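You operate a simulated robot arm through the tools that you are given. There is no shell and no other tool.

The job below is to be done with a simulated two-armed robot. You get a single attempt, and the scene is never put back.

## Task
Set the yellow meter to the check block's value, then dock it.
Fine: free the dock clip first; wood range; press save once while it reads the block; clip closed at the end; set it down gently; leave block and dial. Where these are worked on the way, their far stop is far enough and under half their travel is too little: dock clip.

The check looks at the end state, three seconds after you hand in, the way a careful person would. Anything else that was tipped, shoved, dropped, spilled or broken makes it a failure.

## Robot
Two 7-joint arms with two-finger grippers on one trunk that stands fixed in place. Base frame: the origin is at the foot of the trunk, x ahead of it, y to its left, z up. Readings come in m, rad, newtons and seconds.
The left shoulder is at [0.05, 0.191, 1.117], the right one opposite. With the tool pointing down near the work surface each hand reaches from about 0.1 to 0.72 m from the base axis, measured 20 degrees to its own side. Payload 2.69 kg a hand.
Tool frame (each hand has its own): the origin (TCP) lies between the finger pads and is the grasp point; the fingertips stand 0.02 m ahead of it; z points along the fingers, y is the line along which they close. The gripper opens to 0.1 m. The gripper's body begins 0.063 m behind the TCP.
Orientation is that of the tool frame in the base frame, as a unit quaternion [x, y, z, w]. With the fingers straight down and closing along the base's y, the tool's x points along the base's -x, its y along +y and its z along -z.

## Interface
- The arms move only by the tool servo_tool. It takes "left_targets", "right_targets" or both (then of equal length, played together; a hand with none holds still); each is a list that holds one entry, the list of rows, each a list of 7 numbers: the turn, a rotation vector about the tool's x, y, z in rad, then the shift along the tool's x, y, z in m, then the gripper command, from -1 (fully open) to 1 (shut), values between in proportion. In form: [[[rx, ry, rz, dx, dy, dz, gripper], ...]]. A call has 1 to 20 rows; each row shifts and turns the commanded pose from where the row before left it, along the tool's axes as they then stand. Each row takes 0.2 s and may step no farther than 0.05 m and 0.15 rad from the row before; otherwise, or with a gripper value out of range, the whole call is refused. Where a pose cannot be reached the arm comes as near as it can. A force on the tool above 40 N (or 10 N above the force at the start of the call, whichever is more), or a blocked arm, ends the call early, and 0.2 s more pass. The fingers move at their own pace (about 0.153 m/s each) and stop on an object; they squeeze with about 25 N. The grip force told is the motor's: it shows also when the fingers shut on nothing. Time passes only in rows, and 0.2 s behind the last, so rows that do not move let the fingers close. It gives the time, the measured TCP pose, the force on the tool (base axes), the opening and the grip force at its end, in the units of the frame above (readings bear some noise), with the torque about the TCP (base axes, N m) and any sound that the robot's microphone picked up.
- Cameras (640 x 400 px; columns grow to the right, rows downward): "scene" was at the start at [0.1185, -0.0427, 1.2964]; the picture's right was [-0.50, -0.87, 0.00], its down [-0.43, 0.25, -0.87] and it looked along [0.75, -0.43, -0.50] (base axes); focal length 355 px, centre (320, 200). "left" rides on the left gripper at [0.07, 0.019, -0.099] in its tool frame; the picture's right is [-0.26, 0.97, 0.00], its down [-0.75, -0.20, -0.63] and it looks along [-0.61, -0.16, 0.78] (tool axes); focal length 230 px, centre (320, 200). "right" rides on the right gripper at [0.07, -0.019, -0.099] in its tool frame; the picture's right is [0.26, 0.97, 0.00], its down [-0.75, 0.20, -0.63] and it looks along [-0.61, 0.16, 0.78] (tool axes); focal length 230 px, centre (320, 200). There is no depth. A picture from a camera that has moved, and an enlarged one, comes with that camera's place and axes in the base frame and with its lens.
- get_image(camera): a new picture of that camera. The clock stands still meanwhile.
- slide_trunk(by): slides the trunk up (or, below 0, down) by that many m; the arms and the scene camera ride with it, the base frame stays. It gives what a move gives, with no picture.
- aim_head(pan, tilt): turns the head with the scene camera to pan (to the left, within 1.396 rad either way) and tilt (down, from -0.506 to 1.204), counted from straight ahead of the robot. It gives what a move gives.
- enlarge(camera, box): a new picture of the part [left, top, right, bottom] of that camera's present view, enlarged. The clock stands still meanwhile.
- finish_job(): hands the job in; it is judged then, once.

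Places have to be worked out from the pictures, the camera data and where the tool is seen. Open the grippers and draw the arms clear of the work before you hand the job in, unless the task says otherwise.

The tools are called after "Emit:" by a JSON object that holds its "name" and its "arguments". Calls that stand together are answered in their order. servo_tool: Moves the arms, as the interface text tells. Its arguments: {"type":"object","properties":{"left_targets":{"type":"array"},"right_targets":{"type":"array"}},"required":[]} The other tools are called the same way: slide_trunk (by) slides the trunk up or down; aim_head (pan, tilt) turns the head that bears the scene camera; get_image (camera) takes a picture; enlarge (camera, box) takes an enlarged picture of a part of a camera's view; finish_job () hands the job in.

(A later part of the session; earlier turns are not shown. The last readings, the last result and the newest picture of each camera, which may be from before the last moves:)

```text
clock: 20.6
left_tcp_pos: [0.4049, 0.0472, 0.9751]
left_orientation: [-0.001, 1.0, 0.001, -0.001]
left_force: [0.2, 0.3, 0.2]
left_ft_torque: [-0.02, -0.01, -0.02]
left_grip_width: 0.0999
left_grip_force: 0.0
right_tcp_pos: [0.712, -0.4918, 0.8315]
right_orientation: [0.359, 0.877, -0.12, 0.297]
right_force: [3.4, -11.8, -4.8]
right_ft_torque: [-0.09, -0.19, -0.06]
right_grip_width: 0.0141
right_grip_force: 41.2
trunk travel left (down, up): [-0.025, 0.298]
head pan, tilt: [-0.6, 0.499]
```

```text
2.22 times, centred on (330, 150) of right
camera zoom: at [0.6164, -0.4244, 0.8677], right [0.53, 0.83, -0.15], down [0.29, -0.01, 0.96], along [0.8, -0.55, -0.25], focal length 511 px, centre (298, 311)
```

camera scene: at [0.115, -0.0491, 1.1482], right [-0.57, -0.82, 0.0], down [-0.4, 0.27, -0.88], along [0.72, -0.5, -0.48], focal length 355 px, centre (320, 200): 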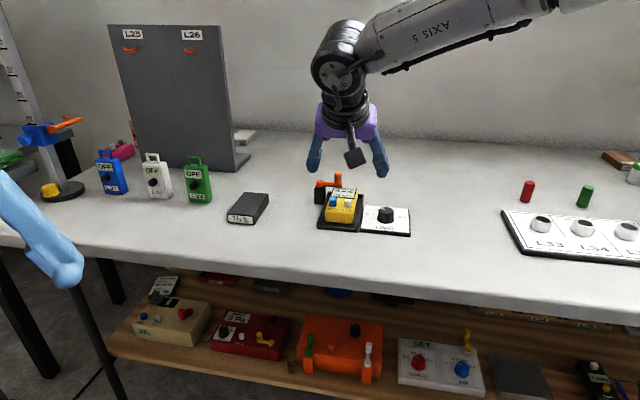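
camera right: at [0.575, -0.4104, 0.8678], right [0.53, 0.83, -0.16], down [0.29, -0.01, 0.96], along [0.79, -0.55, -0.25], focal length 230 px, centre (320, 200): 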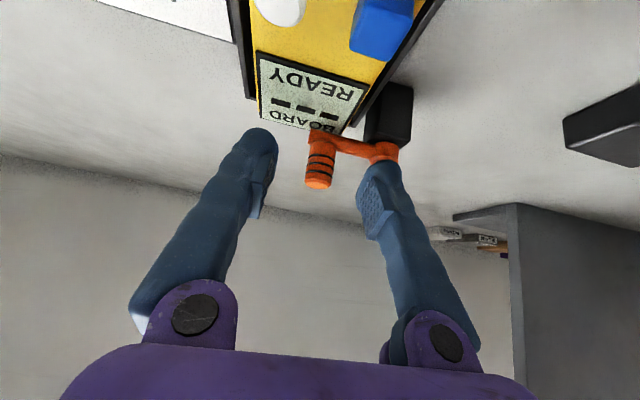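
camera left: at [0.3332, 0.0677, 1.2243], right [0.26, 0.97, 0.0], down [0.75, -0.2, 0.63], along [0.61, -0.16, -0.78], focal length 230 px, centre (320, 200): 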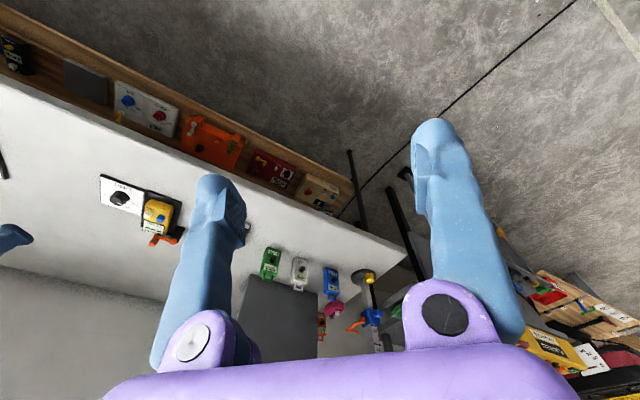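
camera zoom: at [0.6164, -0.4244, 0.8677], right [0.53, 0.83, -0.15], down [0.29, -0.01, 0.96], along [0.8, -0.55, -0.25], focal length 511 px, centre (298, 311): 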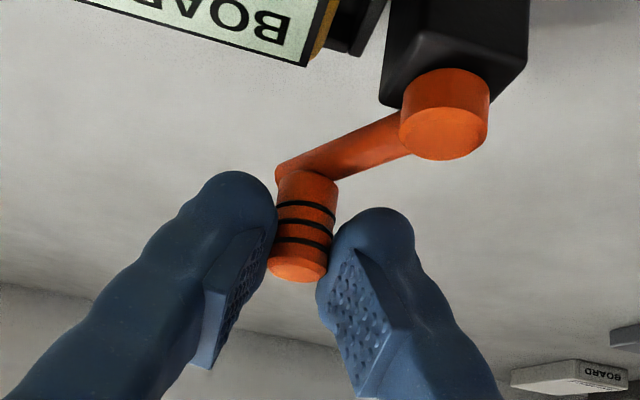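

At about 55° of swing now; the force says the true radius is a bit larger. I continue along the arc toward 90° with a larger radius.

Emit:
{"name": "servo_tool", "arguments": {"right_targets": [[[0, 0, 0, -0.00295, 0.0047, 0.00224, 1], [0, 0, 0, -0.00247, 0.005, 0.00188, 1], [0, 0, 0, -0.002, 0.0053, 0.0015, 1], [0, 0, 0, -0.001, 0.0055, 0.0007, 1], [0, 0, 0, -0.0005, 0.0056, 0.0004, 1]]]}}

Emit:
{"name": "enlarge", "arguments": {"camera": "right", "box": [220, 20, 440, 240]}}

Emit:
{"name": "enlarge", "arguments": {"camera": "scene", "box": [260, 100, 420, 240]}}

```text
clock: 21.8
left_tcp_pos: [0.4072, 0.0455, 0.9734]
left_orientation: [-0.001, 1.0, 0.002, -0.001]
left_force: [0.6, 0.7, -0.6]
left_ft_torque: [-0.02, 0.0, 0.03]
left_grip_width: 0.1
left_grip_force: 0.0
right_tcp_pos: [0.7152, -0.4894, 0.8328]
right_orientation: [0.36, 0.877, -0.122, 0.295]
right_force: [10.2, -24.7, -10.8]
right_ft_torque: [-0.02, 0.0, -0.07]
right_grip_width: 0.0136
right_grip_force: 40.4
right hand out of reach, approached as far as the arm can: row 2, 3, 4, 5
trunk travel left (down, up): [-0.025, 0.298]
head pan, tilt: [-0.6, 0.499]
```

```text
1.82 times, centred on (330, 130) of right
camera zoom: at [0.6214, -0.4216, 0.8679], right [0.53, 0.83, -0.16], down [0.3, -0.01, 0.96], along [0.79, -0.56, -0.25], focal length 418 px, centre (302, 327)
```

zoom: 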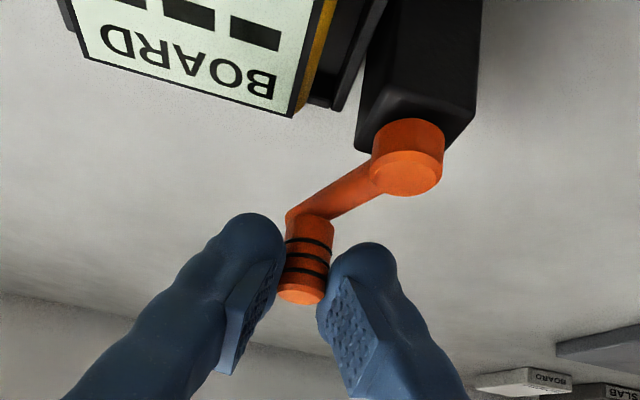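

```text
2.86 times, centred on (340, 170) of scene
camera zoom: at [0.1169, -0.0516, 1.1477], right [-0.56, -0.83, 0.0], down [-0.4, 0.27, -0.88], along [0.72, -0.49, -0.48], focal length 1013 px, centre (263, 286)
```

zoom: 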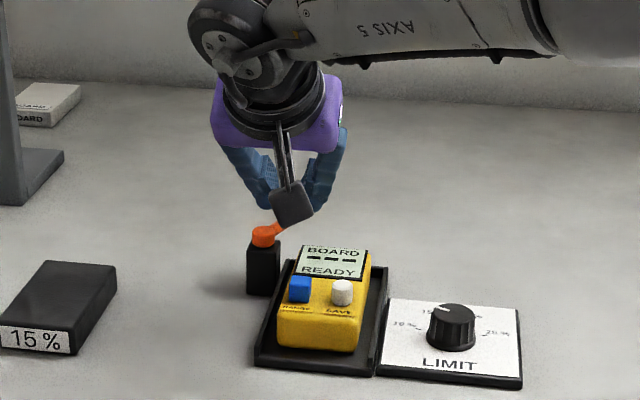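

The arm ran out of reach at this tilt with the lever near 60°. I tilt the fingers further outward about the grip (0.85 rad), then continue outward along the arc.

Emit:
{"name": "servo_tool", "arguments": {"right_targets": [[[0, -0.1, 0, 0, 0, 0, 1], [0, -0.1, 0, 0, 0, 0, 1], [0, 0, 0, -0.0013, 0, 0.0015, 1], [0, 0, 0, -0.0013, 0, 0.0015, 1], [0, 0, 0, -0.0013, 0.001, 0.0015, 1]]]}}

Emit:
{"name": "enlarge", "arguments": {"camera": "right", "box": [220, 20, 440, 240]}}

Emit:
{"name": "enlarge", "arguments": {"camera": "scene", "box": [260, 100, 420, 240]}}

```text
clock: 23.0
left_tcp_pos: [0.4026, 0.0494, 0.9749]
left_orientation: [0.0, 1.0, -0.001, 0.0]
left_force: [-0.1, -0.5, 0.5]
left_ft_torque: [-0.03, -0.03, -0.01]
left_grip_width: 0.1001
left_grip_force: 0.1
right_tcp_pos: [0.7193, -0.4809, 0.8333]
right_orientation: [0.342, 0.845, -0.154, 0.381]
right_force: [-19.3, 24.0, -11.8]
right_ft_torque: [0.23, 0.35, 0.11]
right_grip_width: 0.0132
right_grip_force: 39.7
trunk travel left (down, up): [-0.025, 0.298]
head pan, tilt: [-0.6, 0.499]
```

```text
1.82 times, centred on (330, 130) of right
camera zoom: at [0.6206, -0.4111, 0.8458], right [0.55, 0.81, -0.19], down [0.16, 0.12, 0.98], along [0.82, -0.57, -0.06], focal length 418 px, centre (302, 327)
```

zoom: 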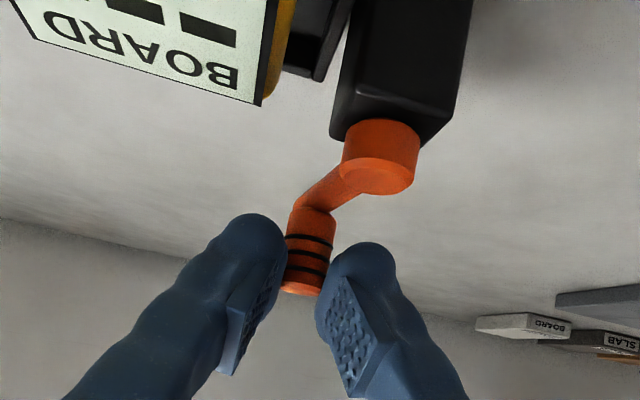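

```text
2.86 times, centred on (340, 170) of scene
camera zoom: at [0.1148, -0.0481, 1.1482], right [-0.56, -0.83, 0.0], down [-0.39, 0.27, -0.88], along [0.72, -0.5, -0.48], focal length 1013 px, centre (263, 286)
```

zoom: 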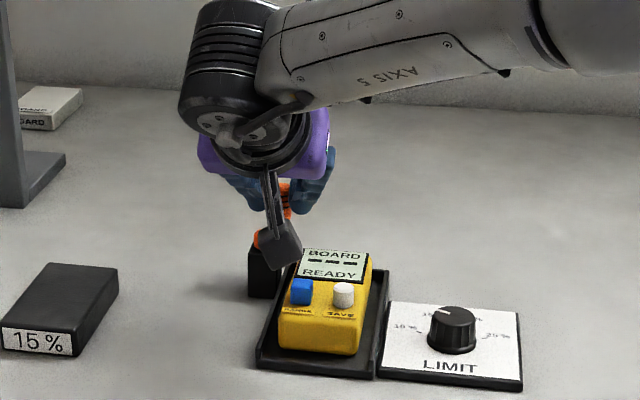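

The lever is now near 80°, and I am pushing slightly too far out. I ease back inward a touch and go on sideways (+w) to find its far stop.

Emit:
{"name": "servo_tool", "arguments": {"right_targets": [[[0, 0, 0, 0.0013, 0.002, -0.0015, 1], [0, 0, 0, 0.0007, 0.003, -0.00075, 1], [0, 0, 0, 0, 0.003, 0, 1], [0, 0, 0, 0, 0.003, 0, 1], [0, 0, 0, 0.0003, 0.003, -0.0004, 1]]]}}

Emit:
{"name": "enlarge", "arguments": {"camera": "right", "box": [220, 20, 440, 240]}}

```text
clock: 24.2
left_tcp_pos: [0.4019, 0.0484, 0.9758]
left_orientation: [-0.001, 1.0, -0.001, 0.001]
left_force: [-1.2, -0.2, 0.6]
left_ft_torque: [0.0, -0.03, 0.01]
left_grip_width: 0.1
left_grip_force: 0.1
right_tcp_pos: [0.7259, -0.475, 0.8423]
right_orientation: [0.346, 0.841, -0.157, 0.385]
right_force: [-5.0, 3.8, 10.5]
right_ft_torque: [0.03, 0.02, 0.0]
right_grip_width: 0.0058
right_grip_force: 29.1
trunk travel left (down, up): [-0.025, 0.298]
head pan, tilt: [-0.6, 0.499]
```

```text
1.82 times, centred on (330, 130) of right
camera zoom: at [0.6266, -0.4054, 0.8532], right [0.56, 0.81, -0.19], down [0.15, 0.13, 0.98], along [0.82, -0.58, -0.04], focal length 418 px, centre (302, 327)
```

zoom: 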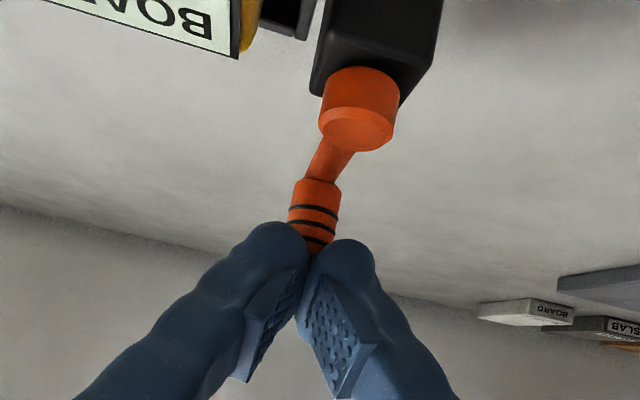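

The tips slid off the top of the knob (width fell to 0.006, hand rose 9 mm). I open the fingers, rise clear and look at where the lever now stands.

Emit:
{"name": "servo_tool", "arguments": {"right_targets": [[[0, 0, 0, 0, 0, 0, 0.4], [0, 0, 0, 0, 0, 0, 0], [0, 0, 0, -0.0125, 0, -0.011, 0], [0, 0, 0, -0.0125, 0, -0.011, 0], [0, 0, 0, -0.0125, 0, -0.011, 0], [0, 0, 0, 0.0132, 0, -0.015, 0], [0, 0, 0, 0.0132, 0, -0.015, 0], [0, 0, 0, 0.0132, 0, -0.015, 0], [0, 0, 0, 0.0132, 0, -0.015, 0]]]}}

Emit:
{"name": "get_image", "arguments": {"camera": "right"}}

Emit:
{"name": "enlarge", "arguments": {"camera": "scene", "box": [260, 100, 420, 240]}}

```text
clock: 26.2
left_tcp_pos: [0.4035, 0.0476, 0.9751]
left_orientation: [-0.001, 1.0, -0.001, 0.0]
left_force: [0.2, 0.2, -0.4]
left_ft_torque: [0.0, 0.01, -0.01]
left_grip_width: 0.0998
left_grip_force: 0.1
right_tcp_pos: [0.6705, -0.4173, 0.8838]
right_orientation: [0.345, 0.843, -0.156, 0.382]
right_force: [-0.4, 0.8, -0.2]
right_ft_torque: [0.03, 0.02, -0.03]
right_grip_width: 0.0499
right_grip_force: 0.1
trunk travel left (down, up): [-0.025, 0.298]
head pan, tilt: [-0.6, 0.499]
```

```text
taken
camera right: at [0.5718, -0.3469, 0.8959], right [0.56, 0.81, -0.19], down [0.16, 0.13, 0.98], along [0.82, -0.57, -0.06], focal length 230 px, centre (320, 200)
```

right: 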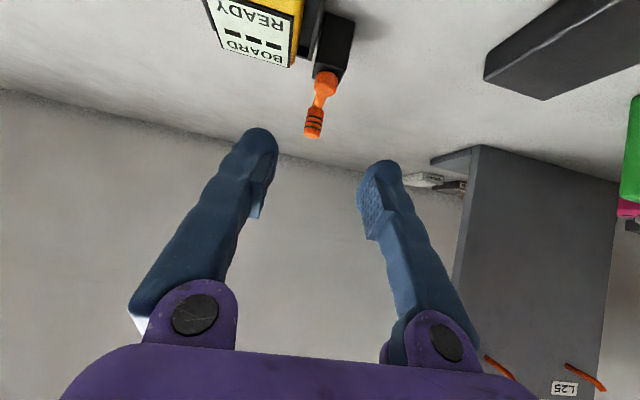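

```text
2.86 times, centred on (340, 170) of scene
camera zoom: at [0.115, -0.049, 1.1482], right [-0.56, -0.83, 0.0], down [-0.4, 0.27, -0.88], along [0.72, -0.5, -0.48], focal length 1013 px, centre (263, 286)
```

zoom: 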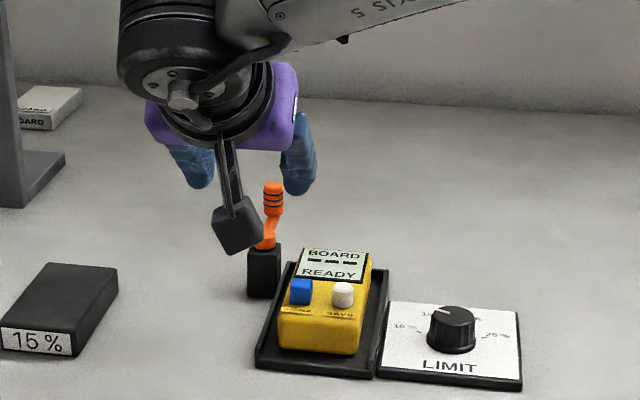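

The lever now points straight away from the meter (≈ 90°). To make sure it is at its far stop I straddle the knob with the open fingers and nudge it sideways gently.

Emit:
{"name": "servo_tool", "arguments": {"right_targets": [[[0, 0, 0, -0.0141, -0.0003, 0.0161, 0], [0, 0, 0, -0.0141, -0.0003, 0.0161, 0], [0, 0, 0, -0.0141, -0.0003, 0.0161, 0], [0, 0, 0, -0.0141, -0.0003, 0.0161, 0], [0, 0, 0, 0.0109, 0, 0.0096, 0], [0, 0, 0, 0.0109, 0, 0.0096, 0], [0, 0, 0, 0.0109, 0, 0.0096, 0], [0, 0, 0, 0.0109, 0, 0.0096, 0], [0, 0, 0, 0, 0, 0, 0]]]}}

Emit:
{"name": "enlarge", "arguments": {"camera": "right", "box": [220, 20, 440, 240]}}

Emit:
{"name": "enlarge", "arguments": {"camera": "scene", "box": [260, 100, 420, 240]}}

```text
clock: 28.2
left_tcp_pos: [0.4046, 0.0486, 0.9743]
left_orientation: [-0.001, 1.0, 0.0, 0.0]
left_force: [0.7, -0.1, 0.1]
left_ft_torque: [0.01, 0.0, -0.04]
left_grip_width: 0.1001
left_grip_force: 0.1
right_tcp_pos: [0.7239, -0.4789, 0.8293]
right_orientation: [0.345, 0.844, -0.155, 0.381]
right_force: [-0.1, 0.2, -0.7]
right_ft_torque: [-0.03, 0.01, 0.01]
right_grip_width: 0.05
right_grip_force: 0.0
right hand out of reach, approached as far as the arm can: row 7, 8
trunk travel left (down, up): [-0.025, 0.298]
head pan, tilt: [-0.6, 0.499]
```

```text
1.82 times, centred on (330, 130) of right
camera zoom: at [0.6253, -0.4098, 0.8412], right [0.55, 0.81, -0.19], down [0.16, 0.13, 0.98], along [0.82, -0.57, -0.06], focal length 418 px, centre (302, 327)
```

zoom: 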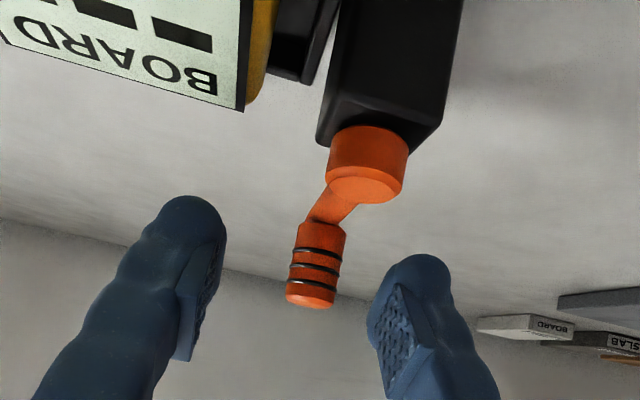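

```text
2.86 times, centred on (340, 170) of scene
camera zoom: at [0.1151, -0.0491, 1.1482], right [-0.56, -0.83, 0.0], down [-0.4, 0.27, -0.88], along [0.72, -0.5, -0.48], focal length 1013 px, centre (263, 286)
```

zoom: 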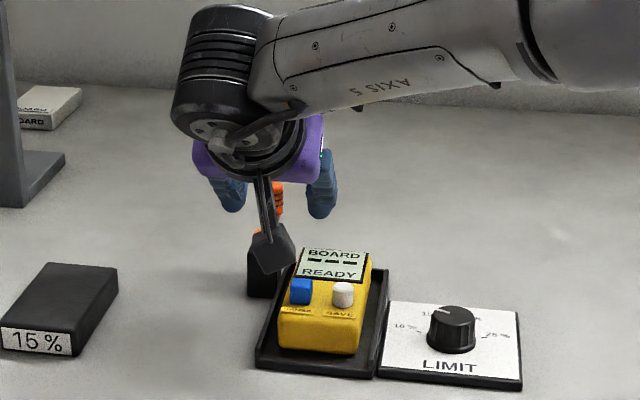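

The fingers straddle the knob. I move sideways in small steps so the near finger meets the knob and watch the force.

Emit:
{"name": "servo_tool", "arguments": {"right_targets": [[[0, 0, 0, 0, 0.004, 0, 0], [0, 0, 0, 0, 0.004, 0, 0], [0, 0, 0, 0, 0.004, 0, 0], [0, 0, 0, 0, 0.004, 0, 0], [0, 0, 0, 0, 0.002, 0, 0], [0, 0, 0, 0, 0.002, 0, 0]]]}}

Emit:
{"name": "enlarge", "arguments": {"camera": "right", "box": [220, 20, 440, 240]}}

```text
clock: 29.6
left_tcp_pos: [0.4041, 0.0483, 0.9739]
left_orientation: [-0.001, 1.0, 0.0, -0.001]
left_force: [-0.5, 0.6, 0.1]
left_ft_torque: [-0.01, -0.03, 0.02]
left_grip_width: 0.0997
left_grip_force: 0.1
right_tcp_pos: [0.7237, -0.473, 0.833]
right_orientation: [0.345, 0.843, -0.156, 0.382]
right_force: [0.9, -0.6, -0.8]
right_ft_torque: [0.01, -0.01, 0.03]
right_grip_width: 0.0499
right_grip_force: 0.0
right hand out of reach, approached as far as the arm can: row 1, 3, 5
trunk travel left (down, up): [-0.025, 0.298]
head pan, tilt: [-0.6, 0.499]
```

```text
1.82 times, centred on (330, 130) of right
camera zoom: at [0.6248, -0.4022, 0.8444], right [0.55, 0.81, -0.19], down [0.15, 0.13, 0.98], along [0.82, -0.57, -0.06], focal length 418 px, centre (302, 327)
```

zoom: 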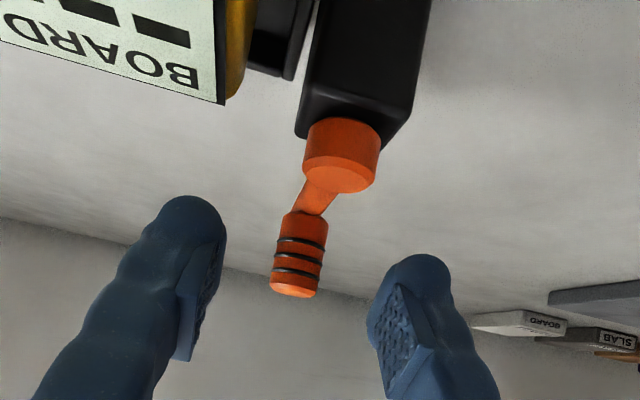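

The reach limit clipped those steps. I narrow the fingers to ~0.02 m so they almost touch the knob and move sideways with a small inward compensation.

Emit:
{"name": "servo_tool", "arguments": {"right_targets": [[[0, 0, 0, 0.001, 0, -0.0011, 0.3], [0, 0, 0, 0.001, 0, -0.0011, 0.6], [0, 0, 0, 0.001, 0.002, -0.0011, 0.6], [0, 0, 0, 0.001, 0.003, -0.0011, 0.6], [0, 0, 0, 0.001, 0.003, -0.0011, 0.6], [0, 0, 0, 0.001, 0.003, -0.0011, 0.6]]]}}

Emit:
{"name": "enlarge", "arguments": {"camera": "right", "box": [220, 20, 440, 240]}}

```text
clock: 31.0
left_tcp_pos: [0.404, 0.0487, 0.9746]
left_orientation: [0.0, 1.0, 0.0, 0.0]
left_force: [0.2, 1.0, 0.1]
left_ft_torque: [-0.04, 0.0, -0.02]
left_grip_width: 0.1
left_grip_force: 0.1
right_tcp_pos: [0.7223, -0.4594, 0.8328]
right_orientation: [0.345, 0.843, -0.156, 0.381]
right_force: [-0.5, -0.2, 0.3]
right_ft_torque: [0.0, 0.01, -0.02]
right_grip_width: 0.0198
right_grip_force: 0.1
right hand out of reach, approached as far as the arm can: row 5
trunk travel left (down, up): [-0.025, 0.298]
head pan, tilt: [-0.6, 0.499]
```

```text
1.82 times, centred on (330, 130) of right
camera zoom: at [0.6219, -0.3886, 0.8459], right [0.56, 0.81, -0.19], down [0.16, 0.13, 0.98], along [0.82, -0.57, -0.06], focal length 418 px, centre (302, 327)
```

zoom: 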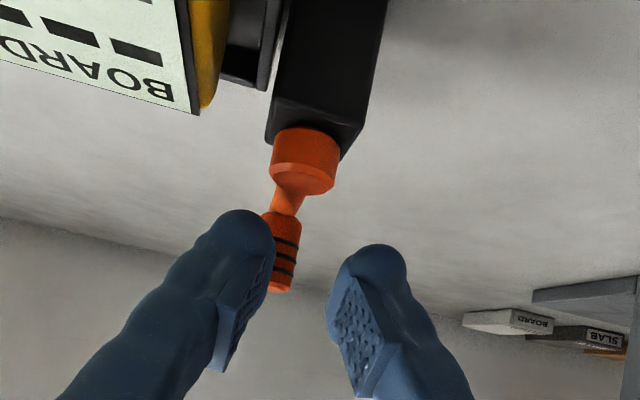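

The fingertip is nearer than the knob, so there was no contact. I will instead close the fingers, go to the -w side of the lever bar, lower to bar height and push lightly from there.

Emit:
{"name": "servo_tool", "arguments": {"right_targets": [[[0, 0, 0, 0.0079, 0, -0.009, 1], [0, 0, 0, 0, -0.015, 0, 1], [0, 0, 0, 0, -0.015, 0, 1], [0, 0, 0, 0.0075, 0, 0.0066, 1], [0, 0, 0, 0.0075, 0, 0.0066, 1], [0, 0, 0, -0.0053, 0, 0.006, 1], [0, 0, 0, 0, 0, 0, 1]]]}}

Emit:
{"name": "enlarge", "arguments": {"camera": "right", "box": [220, 20, 440, 240]}}

Emit:
{"name": "enlarge", "arguments": {"camera": "scene", "box": [260, 100, 420, 240]}}

```text
clock: 32.6
left_tcp_pos: [0.4035, 0.0481, 0.9749]
left_orientation: [-0.001, 1.0, 0.0, 0.001]
left_force: [-0.6, -0.7, 0.6]
left_ft_torque: [-0.03, -0.02, -0.02]
left_grip_width: 0.1
left_grip_force: 0.0
right_tcp_pos: [0.699, -0.4761, 0.8128]
right_orientation: [0.344, 0.843, -0.156, 0.382]
right_force: [-0.3, 0.2, -1.3]
right_ft_torque: [0.0, 0.01, -0.01]
right_grip_width: 0.0
right_grip_force: 25.0
trunk travel left (down, up): [-0.025, 0.298]
head pan, tilt: [-0.6, 0.499]
```

```text
1.82 times, centred on (330, 130) of right
camera zoom: at [0.5997, -0.4064, 0.8255], right [0.56, 0.81, -0.19], down [0.16, 0.13, 0.98], along [0.82, -0.57, -0.06], focal length 418 px, centre (302, 327)
```

zoom: 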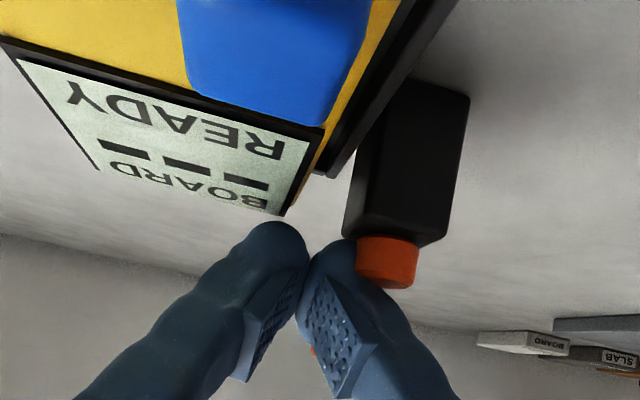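

```text
2.86 times, centred on (340, 170) of scene
camera zoom: at [0.1151, -0.0491, 1.1482], right [-0.56, -0.83, 0.0], down [-0.4, 0.27, -0.88], along [0.72, -0.5, -0.48], focal length 1013 px, centre (263, 286)
```

zoom: 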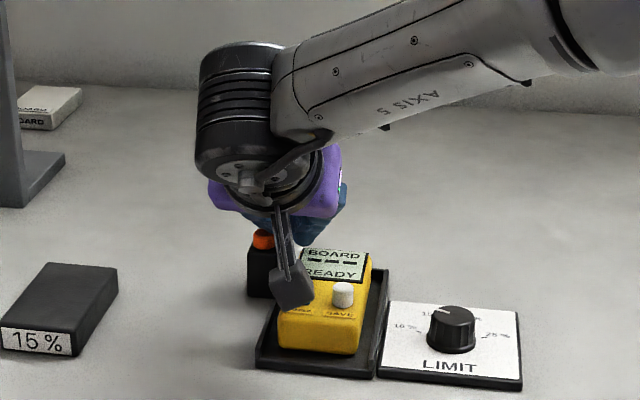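

The closed tips are now beside the lever bar, about 4 mm from it. I push gently sideways in 2 mm steps.

Emit:
{"name": "servo_tool", "arguments": {"right_targets": [[[0, 0, 0, 0, 0.002, 0, 1], [0, 0, 0, 0, 0.002, 0, 1], [0, 0, 0, 0, 0.002, 0, 1]]]}}

```text
clock: 33.4
left_tcp_pos: [0.4017, 0.0471, 0.9758]
left_orientation: [-0.001, 1.0, 0.0, 0.001]
left_force: [0.5, 0.3, 0.1]
left_ft_torque: [0.0, 0.0, 0.04]
left_grip_width: 0.1
left_grip_force: 0.0
right_tcp_pos: [0.699, -0.4764, 0.8132]
right_orientation: [0.347, 0.842, -0.158, 0.38]
right_force: [-27.0, -11.1, 1.8]
right_ft_torque: [-0.13, 0.4, 0.17]
right_grip_width: 0.0
right_grip_force: 25.2
trunk travel left (down, up): [-0.025, 0.298]
head pan, tilt: [-0.6, 0.499]
```

That stiff contact is the finger against the pivot cap, not the bar, so I back off and rise. Then I place the closed tips at the knob's -w side, higher and further out, and push the knob itself.

Emit:
{"name": "servo_tool", "arguments": {"right_targets": [[[0, 0, 0, 0, -0.005, 0, 1], [0, 0, 0, 0, -0.005, 0, 1], [0, 0, 0, -0.0113, 0, -0.0099, 1], [0, 0, 0, -0.0113, 0, -0.0099, 1], [0, 0, 0, -0.0053, 0.0008, 0.006, 1], [0, 0, 0, -0.0053, 0.0008, 0.006, 1], [0, 0, 0, 0.0113, 0, 0.0099, 1], [0, 0, 0, 0, 0, 0, 1]]]}}

Emit:
{"name": "enlarge", "arguments": {"camera": "right", "box": [220, 20, 440, 240]}}

```text
clock: 35.2
left_tcp_pos: [0.4043, 0.0485, 0.9751]
left_orientation: [-0.002, 1.0, 0.0, 0.0]
left_force: [0.6, 0.1, -0.7]
left_ft_torque: [0.04, 0.0, 0.03]
left_grip_width: 0.0997
left_grip_force: 0.0
right_tcp_pos: [0.7075, -0.4917, 0.8292]
right_orientation: [0.344, 0.843, -0.156, 0.382]
right_force: [0.2, -0.1, 0.2]
right_ft_torque: [-0.03, 0.01, 0.03]
right_grip_width: 0.0001
right_grip_force: 24.7
trunk travel left (down, up): [-0.025, 0.298]
head pan, tilt: [-0.6, 0.499]
```

```text
1.82 times, centred on (330, 130) of right
camera zoom: at [0.6093, -0.421, 0.8406], right [0.56, 0.81, -0.19], down [0.16, 0.13, 0.98], along [0.82, -0.57, -0.06], focal length 418 px, centre (302, 327)
```

zoom: 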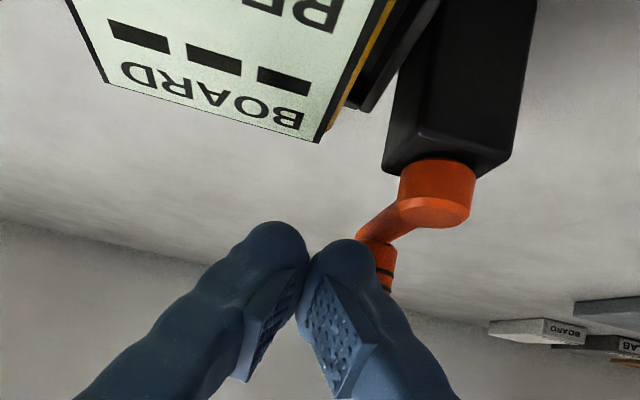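

The tips are beside/just in front of the knob with no contact yet. I push sideways in small steps, with a slight outward component, and watch the force.

Emit:
{"name": "servo_tool", "arguments": {"right_targets": [[[0, 0, 0, -0.0026, 0, 0.003, 1], [0, 0, 0, 0, 0.003, 0, 1], [0, 0, 0, 0, 0.003, 0, 1], [0, 0, 0, 0, 0.003, 0, 1]]]}}

Emit:
{"name": "enlarge", "arguments": {"camera": "right", "box": [220, 20, 440, 240]}}

```text
clock: 36.2
left_tcp_pos: [0.4022, 0.0489, 0.9765]
left_orientation: [-0.001, 1.0, -0.001, 0.001]
left_force: [0.3, -0.4, -0.4]
left_ft_torque: [-0.01, -0.01, 0.01]
left_grip_width: 0.1002
left_grip_force: 0.2
right_tcp_pos: [0.7115, -0.4939, 0.8272]
right_orientation: [0.351, 0.841, -0.164, 0.378]
right_force: [-19.6, -2.8, 6.9]
right_ft_torque: [0.02, -0.09, 0.01]
right_grip_width: 0.0
right_grip_force: 24.3
trunk travel left (down, up): [-0.025, 0.298]
head pan, tilt: [-0.6, 0.499]
stopped in row 4 (right hand): the force on the tool passed its limit at 42 N (the readings are from after the stop); the commanded pose is now the measured one
```

```text
1.82 times, centred on (330, 130) of right
camera zoom: at [0.6146, -0.4217, 0.8407], right [0.57, 0.8, -0.2], down [0.17, 0.13, 0.98], along [0.8, -0.59, -0.06], focal length 418 px, centre (302, 327)
```

zoom: 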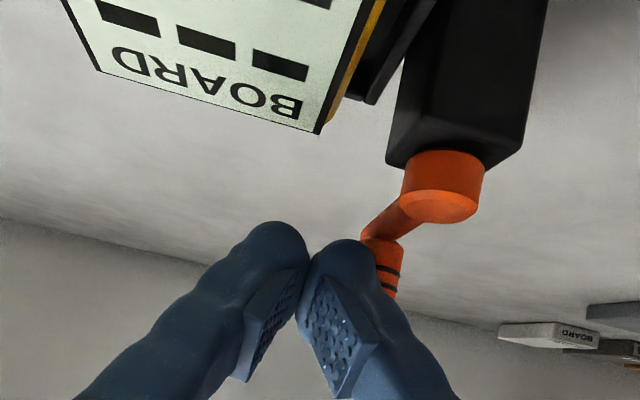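

The knob refused a 42 N push, so the clip is at its far stop: it is fully freed. I back away up and toward the robot, reduce the tilt to ~0.4 rad and correct the small yaw error from the push.

Emit:
{"name": "servo_tool", "arguments": {"right_targets": [[[0, 0, 0, 0, -0.006, 0, 1], [0, 0, 0, -0.0051, 0, -0.0245, 1], [0, 0, 0, -0.0051, 0, -0.0245, 1], [0, 0, 0, -0.0051, 0, -0.0245, 1], [0, 0.15, 0, 0, 0, 0, 1], [0, 0.15, 0, 0, 0, 0, 1], [0, 0.15, 0, 0, 0, 0, 1], [-0.023, 0, -0.0276, 0, 0, 0, 1], [0, 0, 0, 0, 0, 0, 1]]]}}

Emit:
{"name": "get_image", "arguments": {"camera": "right"}}

Emit:
{"name": "enlarge", "arguments": {"camera": "scene", "box": [260, 120, 420, 240]}}

```text
clock: 38.2
left_tcp_pos: [0.4034, 0.0483, 0.9746]
left_orientation: [-0.001, 1.0, 0.0, 0.001]
left_force: [-0.1, -0.2, -0.1]
left_ft_torque: [0.01, -0.03, -0.01]
left_grip_width: 0.1001
left_grip_force: 0.1
right_tcp_pos: [0.678, -0.4656, 0.8879]
right_orientation: [0.362, 0.911, -0.071, 0.184]
right_force: [0.0, -0.6, -0.4]
right_ft_torque: [0.04, 0.03, 0.0]
right_grip_width: 0.0
right_grip_force: 25.2
trunk travel left (down, up): [-0.025, 0.298]
head pan, tilt: [-0.6, 0.499]
```

```text
taken
camera right: at [0.5909, -0.4078, 0.9501], right [0.49, 0.87, -0.1], down [0.46, -0.16, 0.87], along [0.74, -0.47, -0.48], focal length 230 px, centre (320, 200)
```

right: 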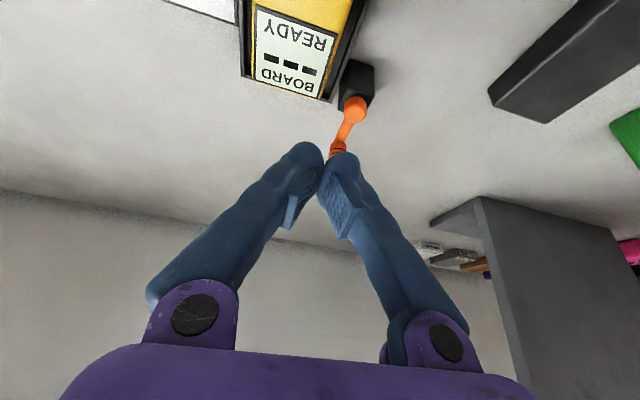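

```text
3.33 times, centred on (340, 180) of scene
camera zoom: at [0.115, -0.0491, 1.1482], right [-0.56, -0.83, 0.0], down [-0.4, 0.27, -0.88], along [0.72, -0.5, -0.48], focal length 1182 px, centre (253, 267)
```

zoom: 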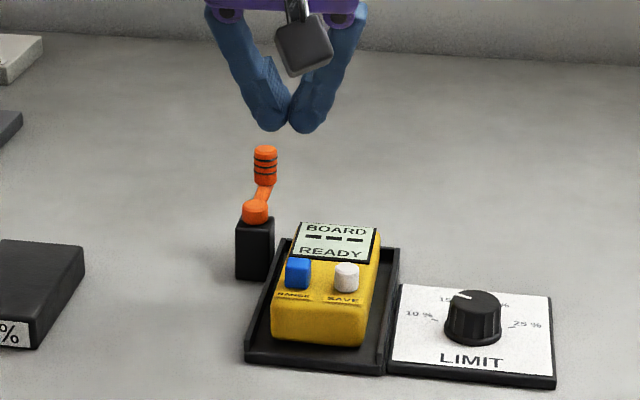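

The clip is fully open and the meter untouched ("BOARD --- READY"). I move the closed fingertips above the blue RANGE button, offset slightly away from SAVE, at about z 0.86.

Emit:
{"name": "servo_tool", "arguments": {"right_targets": [[[0, 0, 0.02, 0, 0, 0, 1], [0, 0, 0, 0.018, -0.0017, 0, 1], [0, 0, 0, 0.018, -0.0017, 0, 1], [0, 0, 0, 0.018, -0.0017, 0, 1], [0, 0, 0, 0.018, -0.0017, 0, 1], [0, 0, 0, 0, 0, 0, 1]]]}}

Emit:
{"name": "get_image", "arguments": {"camera": "right"}}

Emit:
{"name": "enlarge", "arguments": {"camera": "scene", "box": [280, 140, 400, 240]}}

Emit:
{"name": "get_image", "arguments": {"camera": "left"}}

```text
clock: 39.6
left_tcp_pos: [0.4038, 0.0481, 0.9751]
left_orientation: [-0.001, 1.0, 0.0, 0.0]
left_force: [-0.6, -0.3, 0.3]
left_ft_torque: [0.0, 0.01, -0.04]
left_grip_width: 0.1
left_grip_force: 0.1
right_tcp_pos: [0.6255, -0.423, 0.8589]
right_orientation: [0.371, 0.908, -0.07, 0.184]
right_force: [-0.1, 0.3, 0.4]
right_ft_torque: [0.0, 0.0, -0.02]
right_grip_width: 0.0
right_grip_force: 26.1
trunk travel left (down, up): [-0.025, 0.298]
head pan, tilt: [-0.6, 0.499]
```

```text
taken
camera right: at [0.5402, -0.3656, 0.9216], right [0.51, 0.86, -0.09], down [0.45, -0.18, 0.87], along [0.73, -0.48, -0.48], focal length 230 px, centre (320, 200)
```

right: 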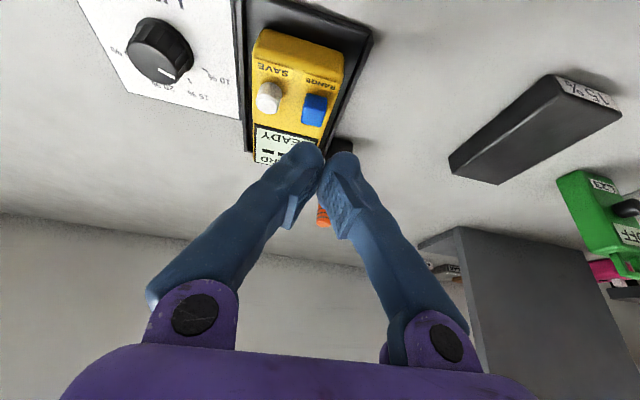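

```text
4.00 times, centred on (340, 190) of scene
camera zoom: at [0.1151, -0.0491, 1.1482], right [-0.56, -0.83, 0.0], down [-0.4, 0.27, -0.88], along [0.72, -0.5, -0.48], focal length 1418 px, centre (240, 240)
```

zoom: 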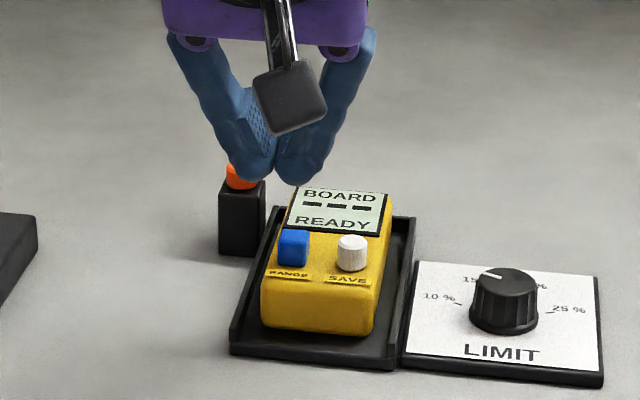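

```text
taken
camera left: at [0.3335, 0.0673, 1.0741], right [0.26, 0.97, 0.0], down [0.75, -0.2, 0.63], along [0.61, -0.16, -0.78], focal length 230 px, centre (320, 200)
```

left: 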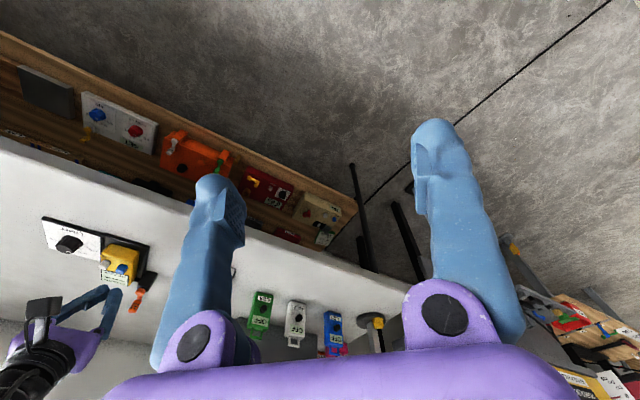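

The tips are on track, but with this tilt the lowest corner sits slightly short of the button's centre. I shift 6 mm along the meter and lower to just above the button.

Emit:
{"name": "servo_tool", "arguments": {"right_targets": [[[0, 0, 0, -0.0012, -0.001, 0.0124, 1], [0, 0, 0, 0.0039, 0, 0.0092, 1], [0, 0, 0, 0.0035, 0, 0.0083, 1], [0, 0, 0, 0, 0, 0, 1]]]}}

Emit:
{"name": "enlarge", "arguments": {"camera": "right", "box": [220, 60, 420, 220]}}

Emit:
{"name": "enlarge", "arguments": {"camera": "scene", "box": [290, 140, 390, 240]}}

```text
clock: 40.6
left_tcp_pos: [0.4042, 0.0492, 0.9753]
left_orientation: [-0.001, 1.0, 0.0, 0.0]
left_force: [-0.7, -1.0, -0.7]
left_ft_torque: [-0.01, 0.01, 0.03]
left_grip_width: 0.0996
left_grip_force: 0.0
right_tcp_pos: [0.6306, -0.4286, 0.8279]
right_orientation: [0.372, 0.907, -0.07, 0.184]
right_force: [-0.4, -1.0, -0.5]
right_ft_torque: [0.01, 0.02, -0.02]
right_grip_width: 0.0
right_grip_force: 25.6
trunk travel left (down, up): [-0.025, 0.298]
head pan, tilt: [-0.6, 0.499]
```

```text
2.50 times, centred on (320, 140) of right
camera zoom: at [0.544, -0.3706, 0.8919], right [0.51, 0.86, -0.09], down [0.45, -0.18, 0.87], along [0.73, -0.48, -0.48], focal length 575 px, centre (320, 350)
```

zoom: 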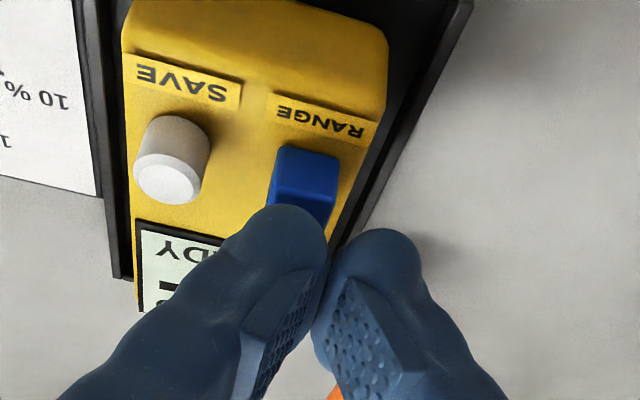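

```text
4.00 times, centred on (340, 190) of scene
camera zoom: at [0.1151, -0.0491, 1.1482], right [-0.56, -0.83, 0.0], down [-0.4, 0.27, -0.88], along [0.72, -0.5, -0.48], focal length 1418 px, centre (240, 240)
```

zoom: 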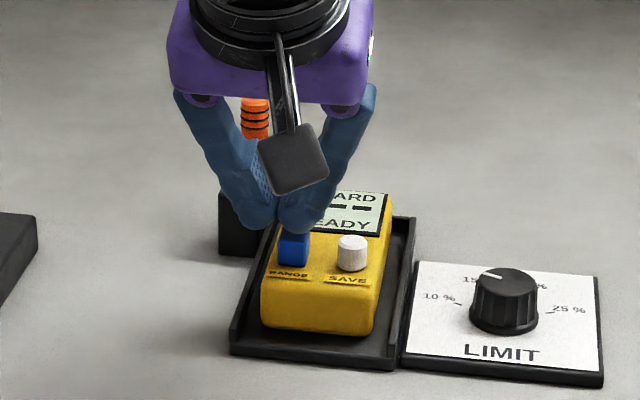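

The -w finger stands over the RANGE button, well clear of SAVE. I press down slowly in 2 mm steps.

Emit:
{"name": "servo_tool", "arguments": {"right_targets": [[[0, 0, 0, 0.0008, 0, 0.0018, 1], [0, 0, 0, 0.0008, 0, 0.0018, 1], [0, 0, 0, 0.0008, 0, 0.0018, 1]]]}}

Emit:
{"name": "enlarge", "arguments": {"camera": "scene", "box": [290, 140, 390, 240]}}

```text
clock: 41.4
left_tcp_pos: [0.4038, 0.0478, 0.9743]
left_orientation: [-0.001, 1.0, 0.001, -0.001]
left_force: [-0.4, 0.0, 0.6]
left_ft_torque: [0.01, 0.0, -0.03]
left_grip_width: 0.1001
left_grip_force: 0.1
right_tcp_pos: [0.6309, -0.4276, 0.8229]
right_orientation: [0.371, 0.908, -0.069, 0.184]
right_force: [0.3, 0.5, 0.6]
right_ft_torque: [0.01, 0.02, -0.04]
right_grip_width: 0.0002
right_grip_force: 25.5
trunk travel left (down, up): [-0.025, 0.298]
head pan, tilt: [-0.6, 0.499]
```

```text
4.00 times, centred on (340, 190) of scene
camera zoom: at [0.1151, -0.0491, 1.1482], right [-0.56, -0.83, 0.0], down [-0.4, 0.27, -0.88], along [0.72, -0.5, -0.48], focal length 1418 px, centre (240, 240)
```

zoom: 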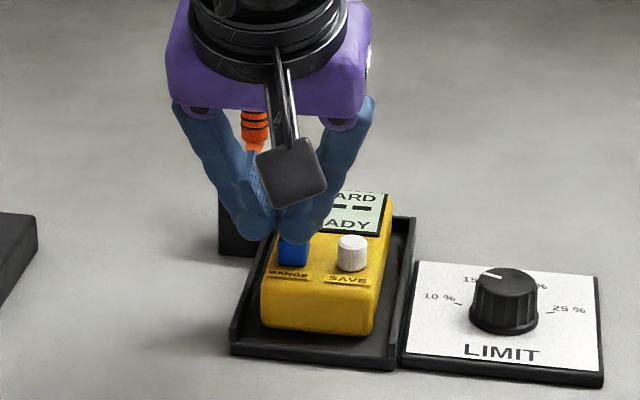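

No contact force yet. I continue down a few more millimetres.

Emit:
{"name": "servo_tool", "arguments": {"right_targets": [[[0, 0, 0, 0.0006, 0, 0.0014, 1], [0, 0, 0, 0.0006, 0, 0.0014, 1]]]}}

Emit:
{"name": "enlarge", "arguments": {"camera": "scene", "box": [290, 140, 390, 240]}}

```text
clock: 42.0
left_tcp_pos: [0.4043, 0.0477, 0.9756]
left_orientation: [-0.001, 1.0, 0.001, 0.001]
left_force: [-0.8, 0.8, -0.2]
left_ft_torque: [0.0, 0.02, -0.01]
left_grip_width: 0.1002
left_grip_force: 0.0
right_tcp_pos: [0.6299, -0.4262, 0.8207]
right_orientation: [0.371, 0.907, -0.07, 0.185]
right_force: [0.7, -0.4, 0.9]
right_ft_torque: [-0.02, 0.0, 0.01]
right_grip_width: 0.0
right_grip_force: 24.7
trunk travel left (down, up): [-0.025, 0.298]
head pan, tilt: [-0.6, 0.499]
```

```text
4.00 times, centred on (340, 190) of scene
camera zoom: at [0.115, -0.049, 1.1482], right [-0.56, -0.83, 0.0], down [-0.4, 0.27, -0.88], along [0.72, -0.5, -0.48], focal length 1418 px, centre (240, 240)
```

zoom: 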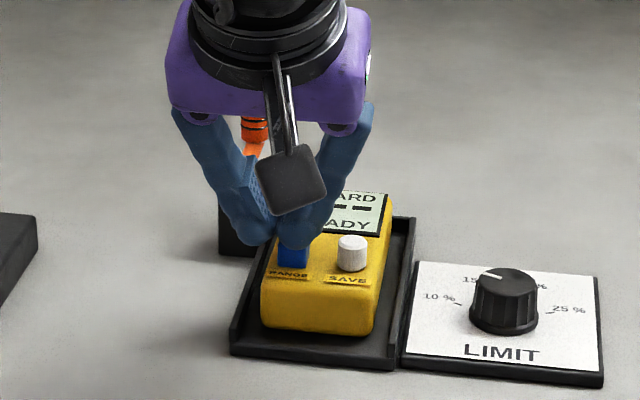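

Still no clear contact; I go down further in small steps.

Emit:
{"name": "servo_tool", "arguments": {"right_targets": [[[0, 0, 0, 0.0006, 0, 0.0014, 1], [0, 0, 0, 0.0006, 0, 0.0014, 1]]]}}

Emit:
{"name": "enlarge", "arguments": {"camera": "scene", "box": [290, 140, 390, 240]}}

Emit:
{"name": "enlarge", "arguments": {"camera": "right", "box": [220, 60, 420, 220]}}

```text
clock: 42.6
left_tcp_pos: [0.4032, 0.0486, 0.9759]
left_orientation: [-0.001, 1.0, 0.0, 0.0]
left_force: [-0.2, 0.1, 0.9]
left_ft_torque: [0.02, 0.02, -0.01]
left_grip_width: 0.0999
left_grip_force: 0.1
right_tcp_pos: [0.6296, -0.4265, 0.8176]
right_orientation: [0.371, 0.907, -0.07, 0.185]
right_force: [0.7, 0.0, 2.0]
right_ft_torque: [0.03, 0.04, -0.06]
right_grip_width: 0.0
right_grip_force: 25.2
trunk travel left (down, up): [-0.025, 0.298]
head pan, tilt: [-0.6, 0.499]
heard: click
```

```text
4.00 times, centred on (340, 190) of scene
camera zoom: at [0.1149, -0.0488, 1.1483], right [-0.56, -0.83, 0.0], down [-0.39, 0.27, -0.88], along [0.72, -0.5, -0.48], focal length 1418 px, centre (240, 240)
```

zoom: 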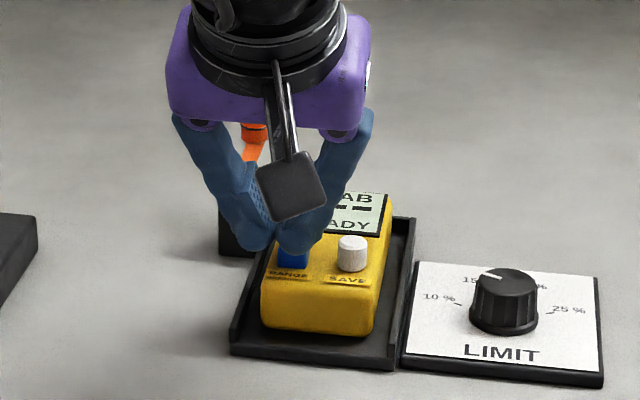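

```text
2.50 times, centred on (320, 140) of right
camera zoom: at [0.5431, -0.3689, 0.8806], right [0.51, 0.86, -0.09], down [0.45, -0.18, 0.87], along [0.73, -0.48, -0.48], focal length 575 px, centre (320, 350)
```

zoom: 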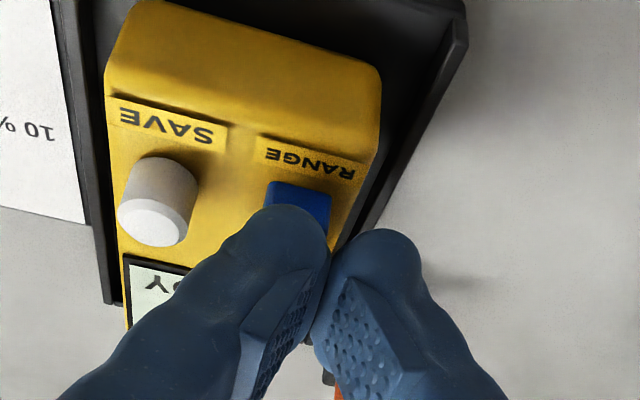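

A click, and the display now ends in "..AB" (SLAB). I release the button by rising 7 mm and check the display.

Emit:
{"name": "servo_tool", "arguments": {"right_targets": [[[0, 0, 0, -0.0014, 0, -0.0032, 1], [0, 0, 0, -0.0014, 0, -0.0032, 1], [0, 0, 0, 0, 0, 0, 1]]]}}

Emit:
{"name": "enlarge", "arguments": {"camera": "scene", "box": [290, 140, 390, 240]}}

```text
clock: 43.4
left_tcp_pos: [0.4025, 0.0494, 0.9746]
left_orientation: [-0.001, 1.0, 0.001, 0.0]
left_force: [-0.3, 0.2, -0.4]
left_ft_torque: [0.02, -0.02, 0.01]
left_grip_width: 0.1
left_grip_force: 0.1
right_tcp_pos: [0.6302, -0.4271, 0.8241]
right_orientation: [0.371, 0.907, -0.07, 0.185]
right_force: [0.4, -1.0, -1.4]
right_ft_torque: [0.01, 0.01, 0.04]
right_grip_width: 0.0
right_grip_force: 24.8
trunk travel left (down, up): [-0.025, 0.298]
head pan, tilt: [-0.6, 0.499]
```

```text
4.00 times, centred on (340, 190) of scene
camera zoom: at [0.1151, -0.0491, 1.1482], right [-0.56, -0.83, 0.0], down [-0.4, 0.27, -0.88], along [0.72, -0.5, -0.48], focal length 1418 px, centre (240, 240)
```

zoom: 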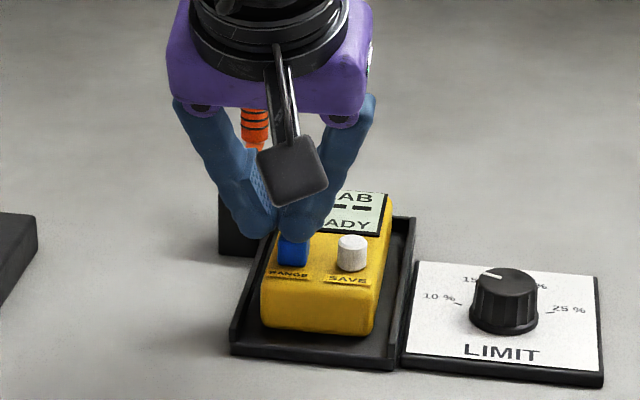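

It shows "…AB / …ADY" (SLAB, READY). I press RANGE once more the same way and release.

Emit:
{"name": "servo_tool", "arguments": {"right_targets": [[[0, 0, 0, 0.0007, 0, 0.0016, 1], [0, 0, 0, 0.0007, 0, 0.0016, 1], [0, 0, 0, 0.0007, 0, 0.0016, 1], [0, 0, 0, 0.0007, 0, 0.0016, 1], [0, 0, 0, -0.0014, 0, -0.0032, 1], [0, 0, 0, -0.0014, 0, -0.0032, 1], [0, 0, 0, 0, 0, 0, 1]]]}}

Emit:
{"name": "enlarge", "arguments": {"camera": "scene", "box": [290, 140, 390, 240]}}

```text
clock: 45.0
left_tcp_pos: [0.4034, 0.0488, 0.9753]
left_orientation: [-0.001, 1.0, 0.0, -0.001]
left_force: [-0.1, -0.1, 0.7]
left_ft_torque: [0.01, -0.02, -0.01]
left_grip_width: 0.1001
left_grip_force: 0.0
right_tcp_pos: [0.6316, -0.4267, 0.823]
right_orientation: [0.371, 0.907, -0.069, 0.184]
right_force: [-0.4, -0.4, 0.9]
right_ft_torque: [-0.03, -0.02, 0.02]
right_grip_width: 0.0
right_grip_force: 24.8
trunk travel left (down, up): [-0.025, 0.298]
head pan, tilt: [-0.6, 0.499]
heard: click
```

```text
4.00 times, centred on (340, 190) of scene
camera zoom: at [0.1151, -0.0491, 1.1482], right [-0.56, -0.83, 0.0], down [-0.4, 0.27, -0.88], along [0.72, -0.5, -0.48], focal length 1418 px, centre (240, 240)
```

zoom: 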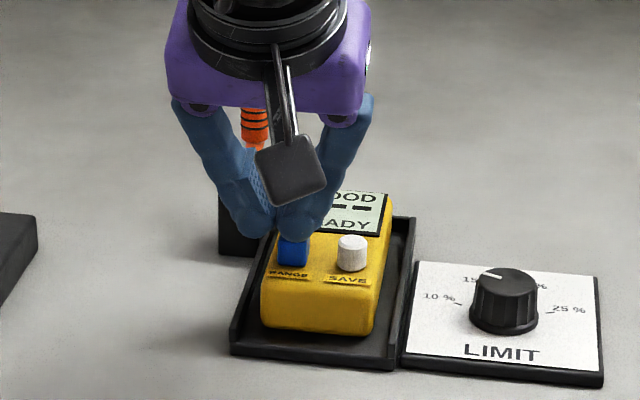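

The display now reads "..OOD / ..ADY": WOOD range. I rise well clear of the meter, open the fingers, and look again to confirm and to measure the dock rims before grasping.

Emit:
{"name": "servo_tool", "arguments": {"right_targets": [[[0, 0, 0, -0.0078, 0, -0.0184, 1], [0, 0, 0, -0.0078, 0, -0.0184, 1], [0, 0, 0, -0.0078, 0, -0.0184, 1], [0, 0, 0, 0.02, 0, 0, 0.5], [0, 0, 0, 0.02, 0, 0, -0.5], [0, 0, 0, 0, 0, 0, -1], [0, 0, 0, 0, 0, 0, -1]]]}}

Emit:
{"name": "enlarge", "arguments": {"camera": "right", "box": [220, 50, 420, 190]}}

Emit:
{"name": "enlarge", "arguments": {"camera": "scene", "box": [300, 170, 380, 240]}}

```text
clock: 46.6
left_tcp_pos: [0.4042, 0.0482, 0.9748]
left_orientation: [-0.001, 1.0, 0.0, 0.0]
left_force: [-0.7, 0.2, -0.2]
left_ft_torque: [-0.03, 0.01, 0.0]
left_grip_width: 0.1
left_grip_force: 0.1
right_tcp_pos: [0.6045, -0.4006, 0.8672]
right_orientation: [0.371, 0.907, -0.07, 0.185]
right_force: [-0.8, -0.5, -0.9]
right_ft_torque: [0.0, 0.01, 0.03]
right_grip_width: 0.0999
right_grip_force: 0.0
trunk travel left (down, up): [-0.025, 0.298]
head pan, tilt: [-0.6, 0.499]
```

```text
2.86 times, centred on (320, 120) of right
camera zoom: at [0.5175, -0.3436, 0.9311], right [0.51, 0.86, -0.09], down [0.45, -0.18, 0.87], along [0.73, -0.48, -0.48], focal length 657 px, centre (320, 429)
```

zoom: 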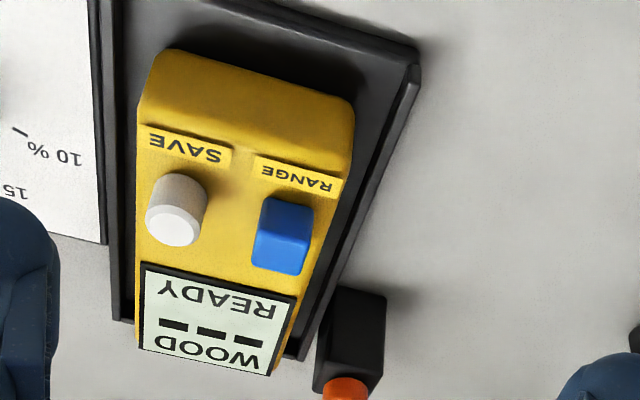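

```text
5.71 times, centred on (340, 205) of scene
camera zoom: at [0.1151, -0.0491, 1.1482], right [-0.56, -0.83, 0.0], down [-0.4, 0.27, -0.88], along [0.72, -0.5, -0.48], focal length 2026 px, centre (206, 171)
```

zoom: 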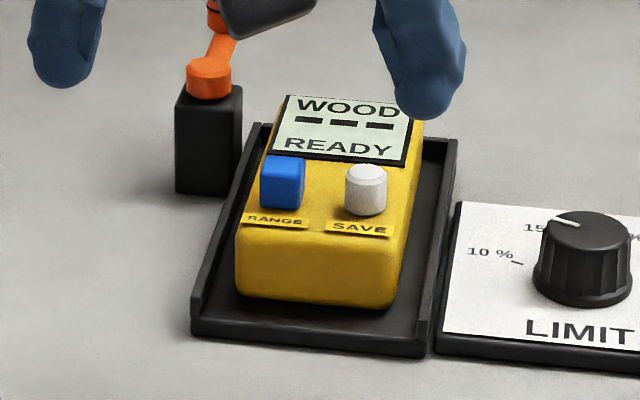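

The display clearly shows "WOOD --- READY". I zoom on the dock's rims to judge their height relative to the meter.

Emit:
{"name": "enlarge", "arguments": {"camera": "scene", "box": [320, 185, 365, 220]}}

Emit:
{"name": "enlarge", "arguments": {"camera": "left", "box": [85, 225, 165, 295]}}

```text
11.43 times, centred on (342, 202) of scene
camera zoom: at [0.1151, -0.0491, 1.1482], right [-0.56, -0.83, 0.0], down [-0.4, 0.27, -0.88], along [0.72, -0.5, -0.48], focal length 4053 px, centre (63, 171)
```

zoom: 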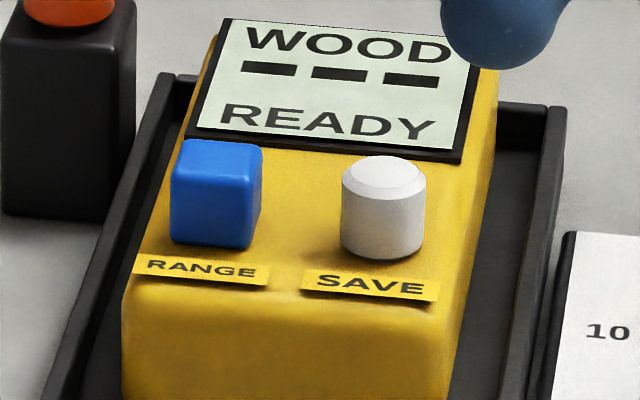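

```text
5.71 times, centred on (125, 260) of left
camera zoom: at [0.3335, 0.0673, 1.0741], right [0.26, 0.97, 0.0], down [0.75, -0.2, 0.63], along [0.61, -0.16, -0.78], focal length 1315 px, centre (1434, -143)
```

zoom: 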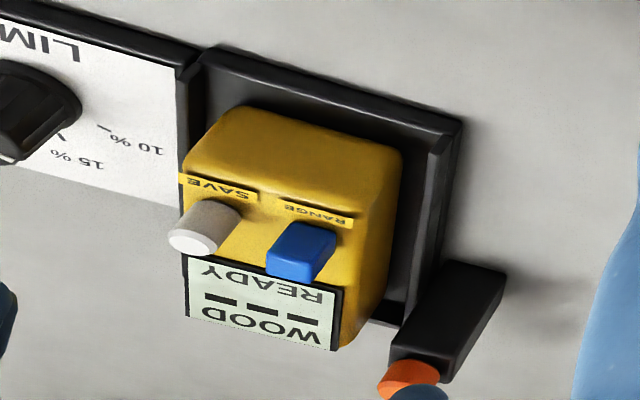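

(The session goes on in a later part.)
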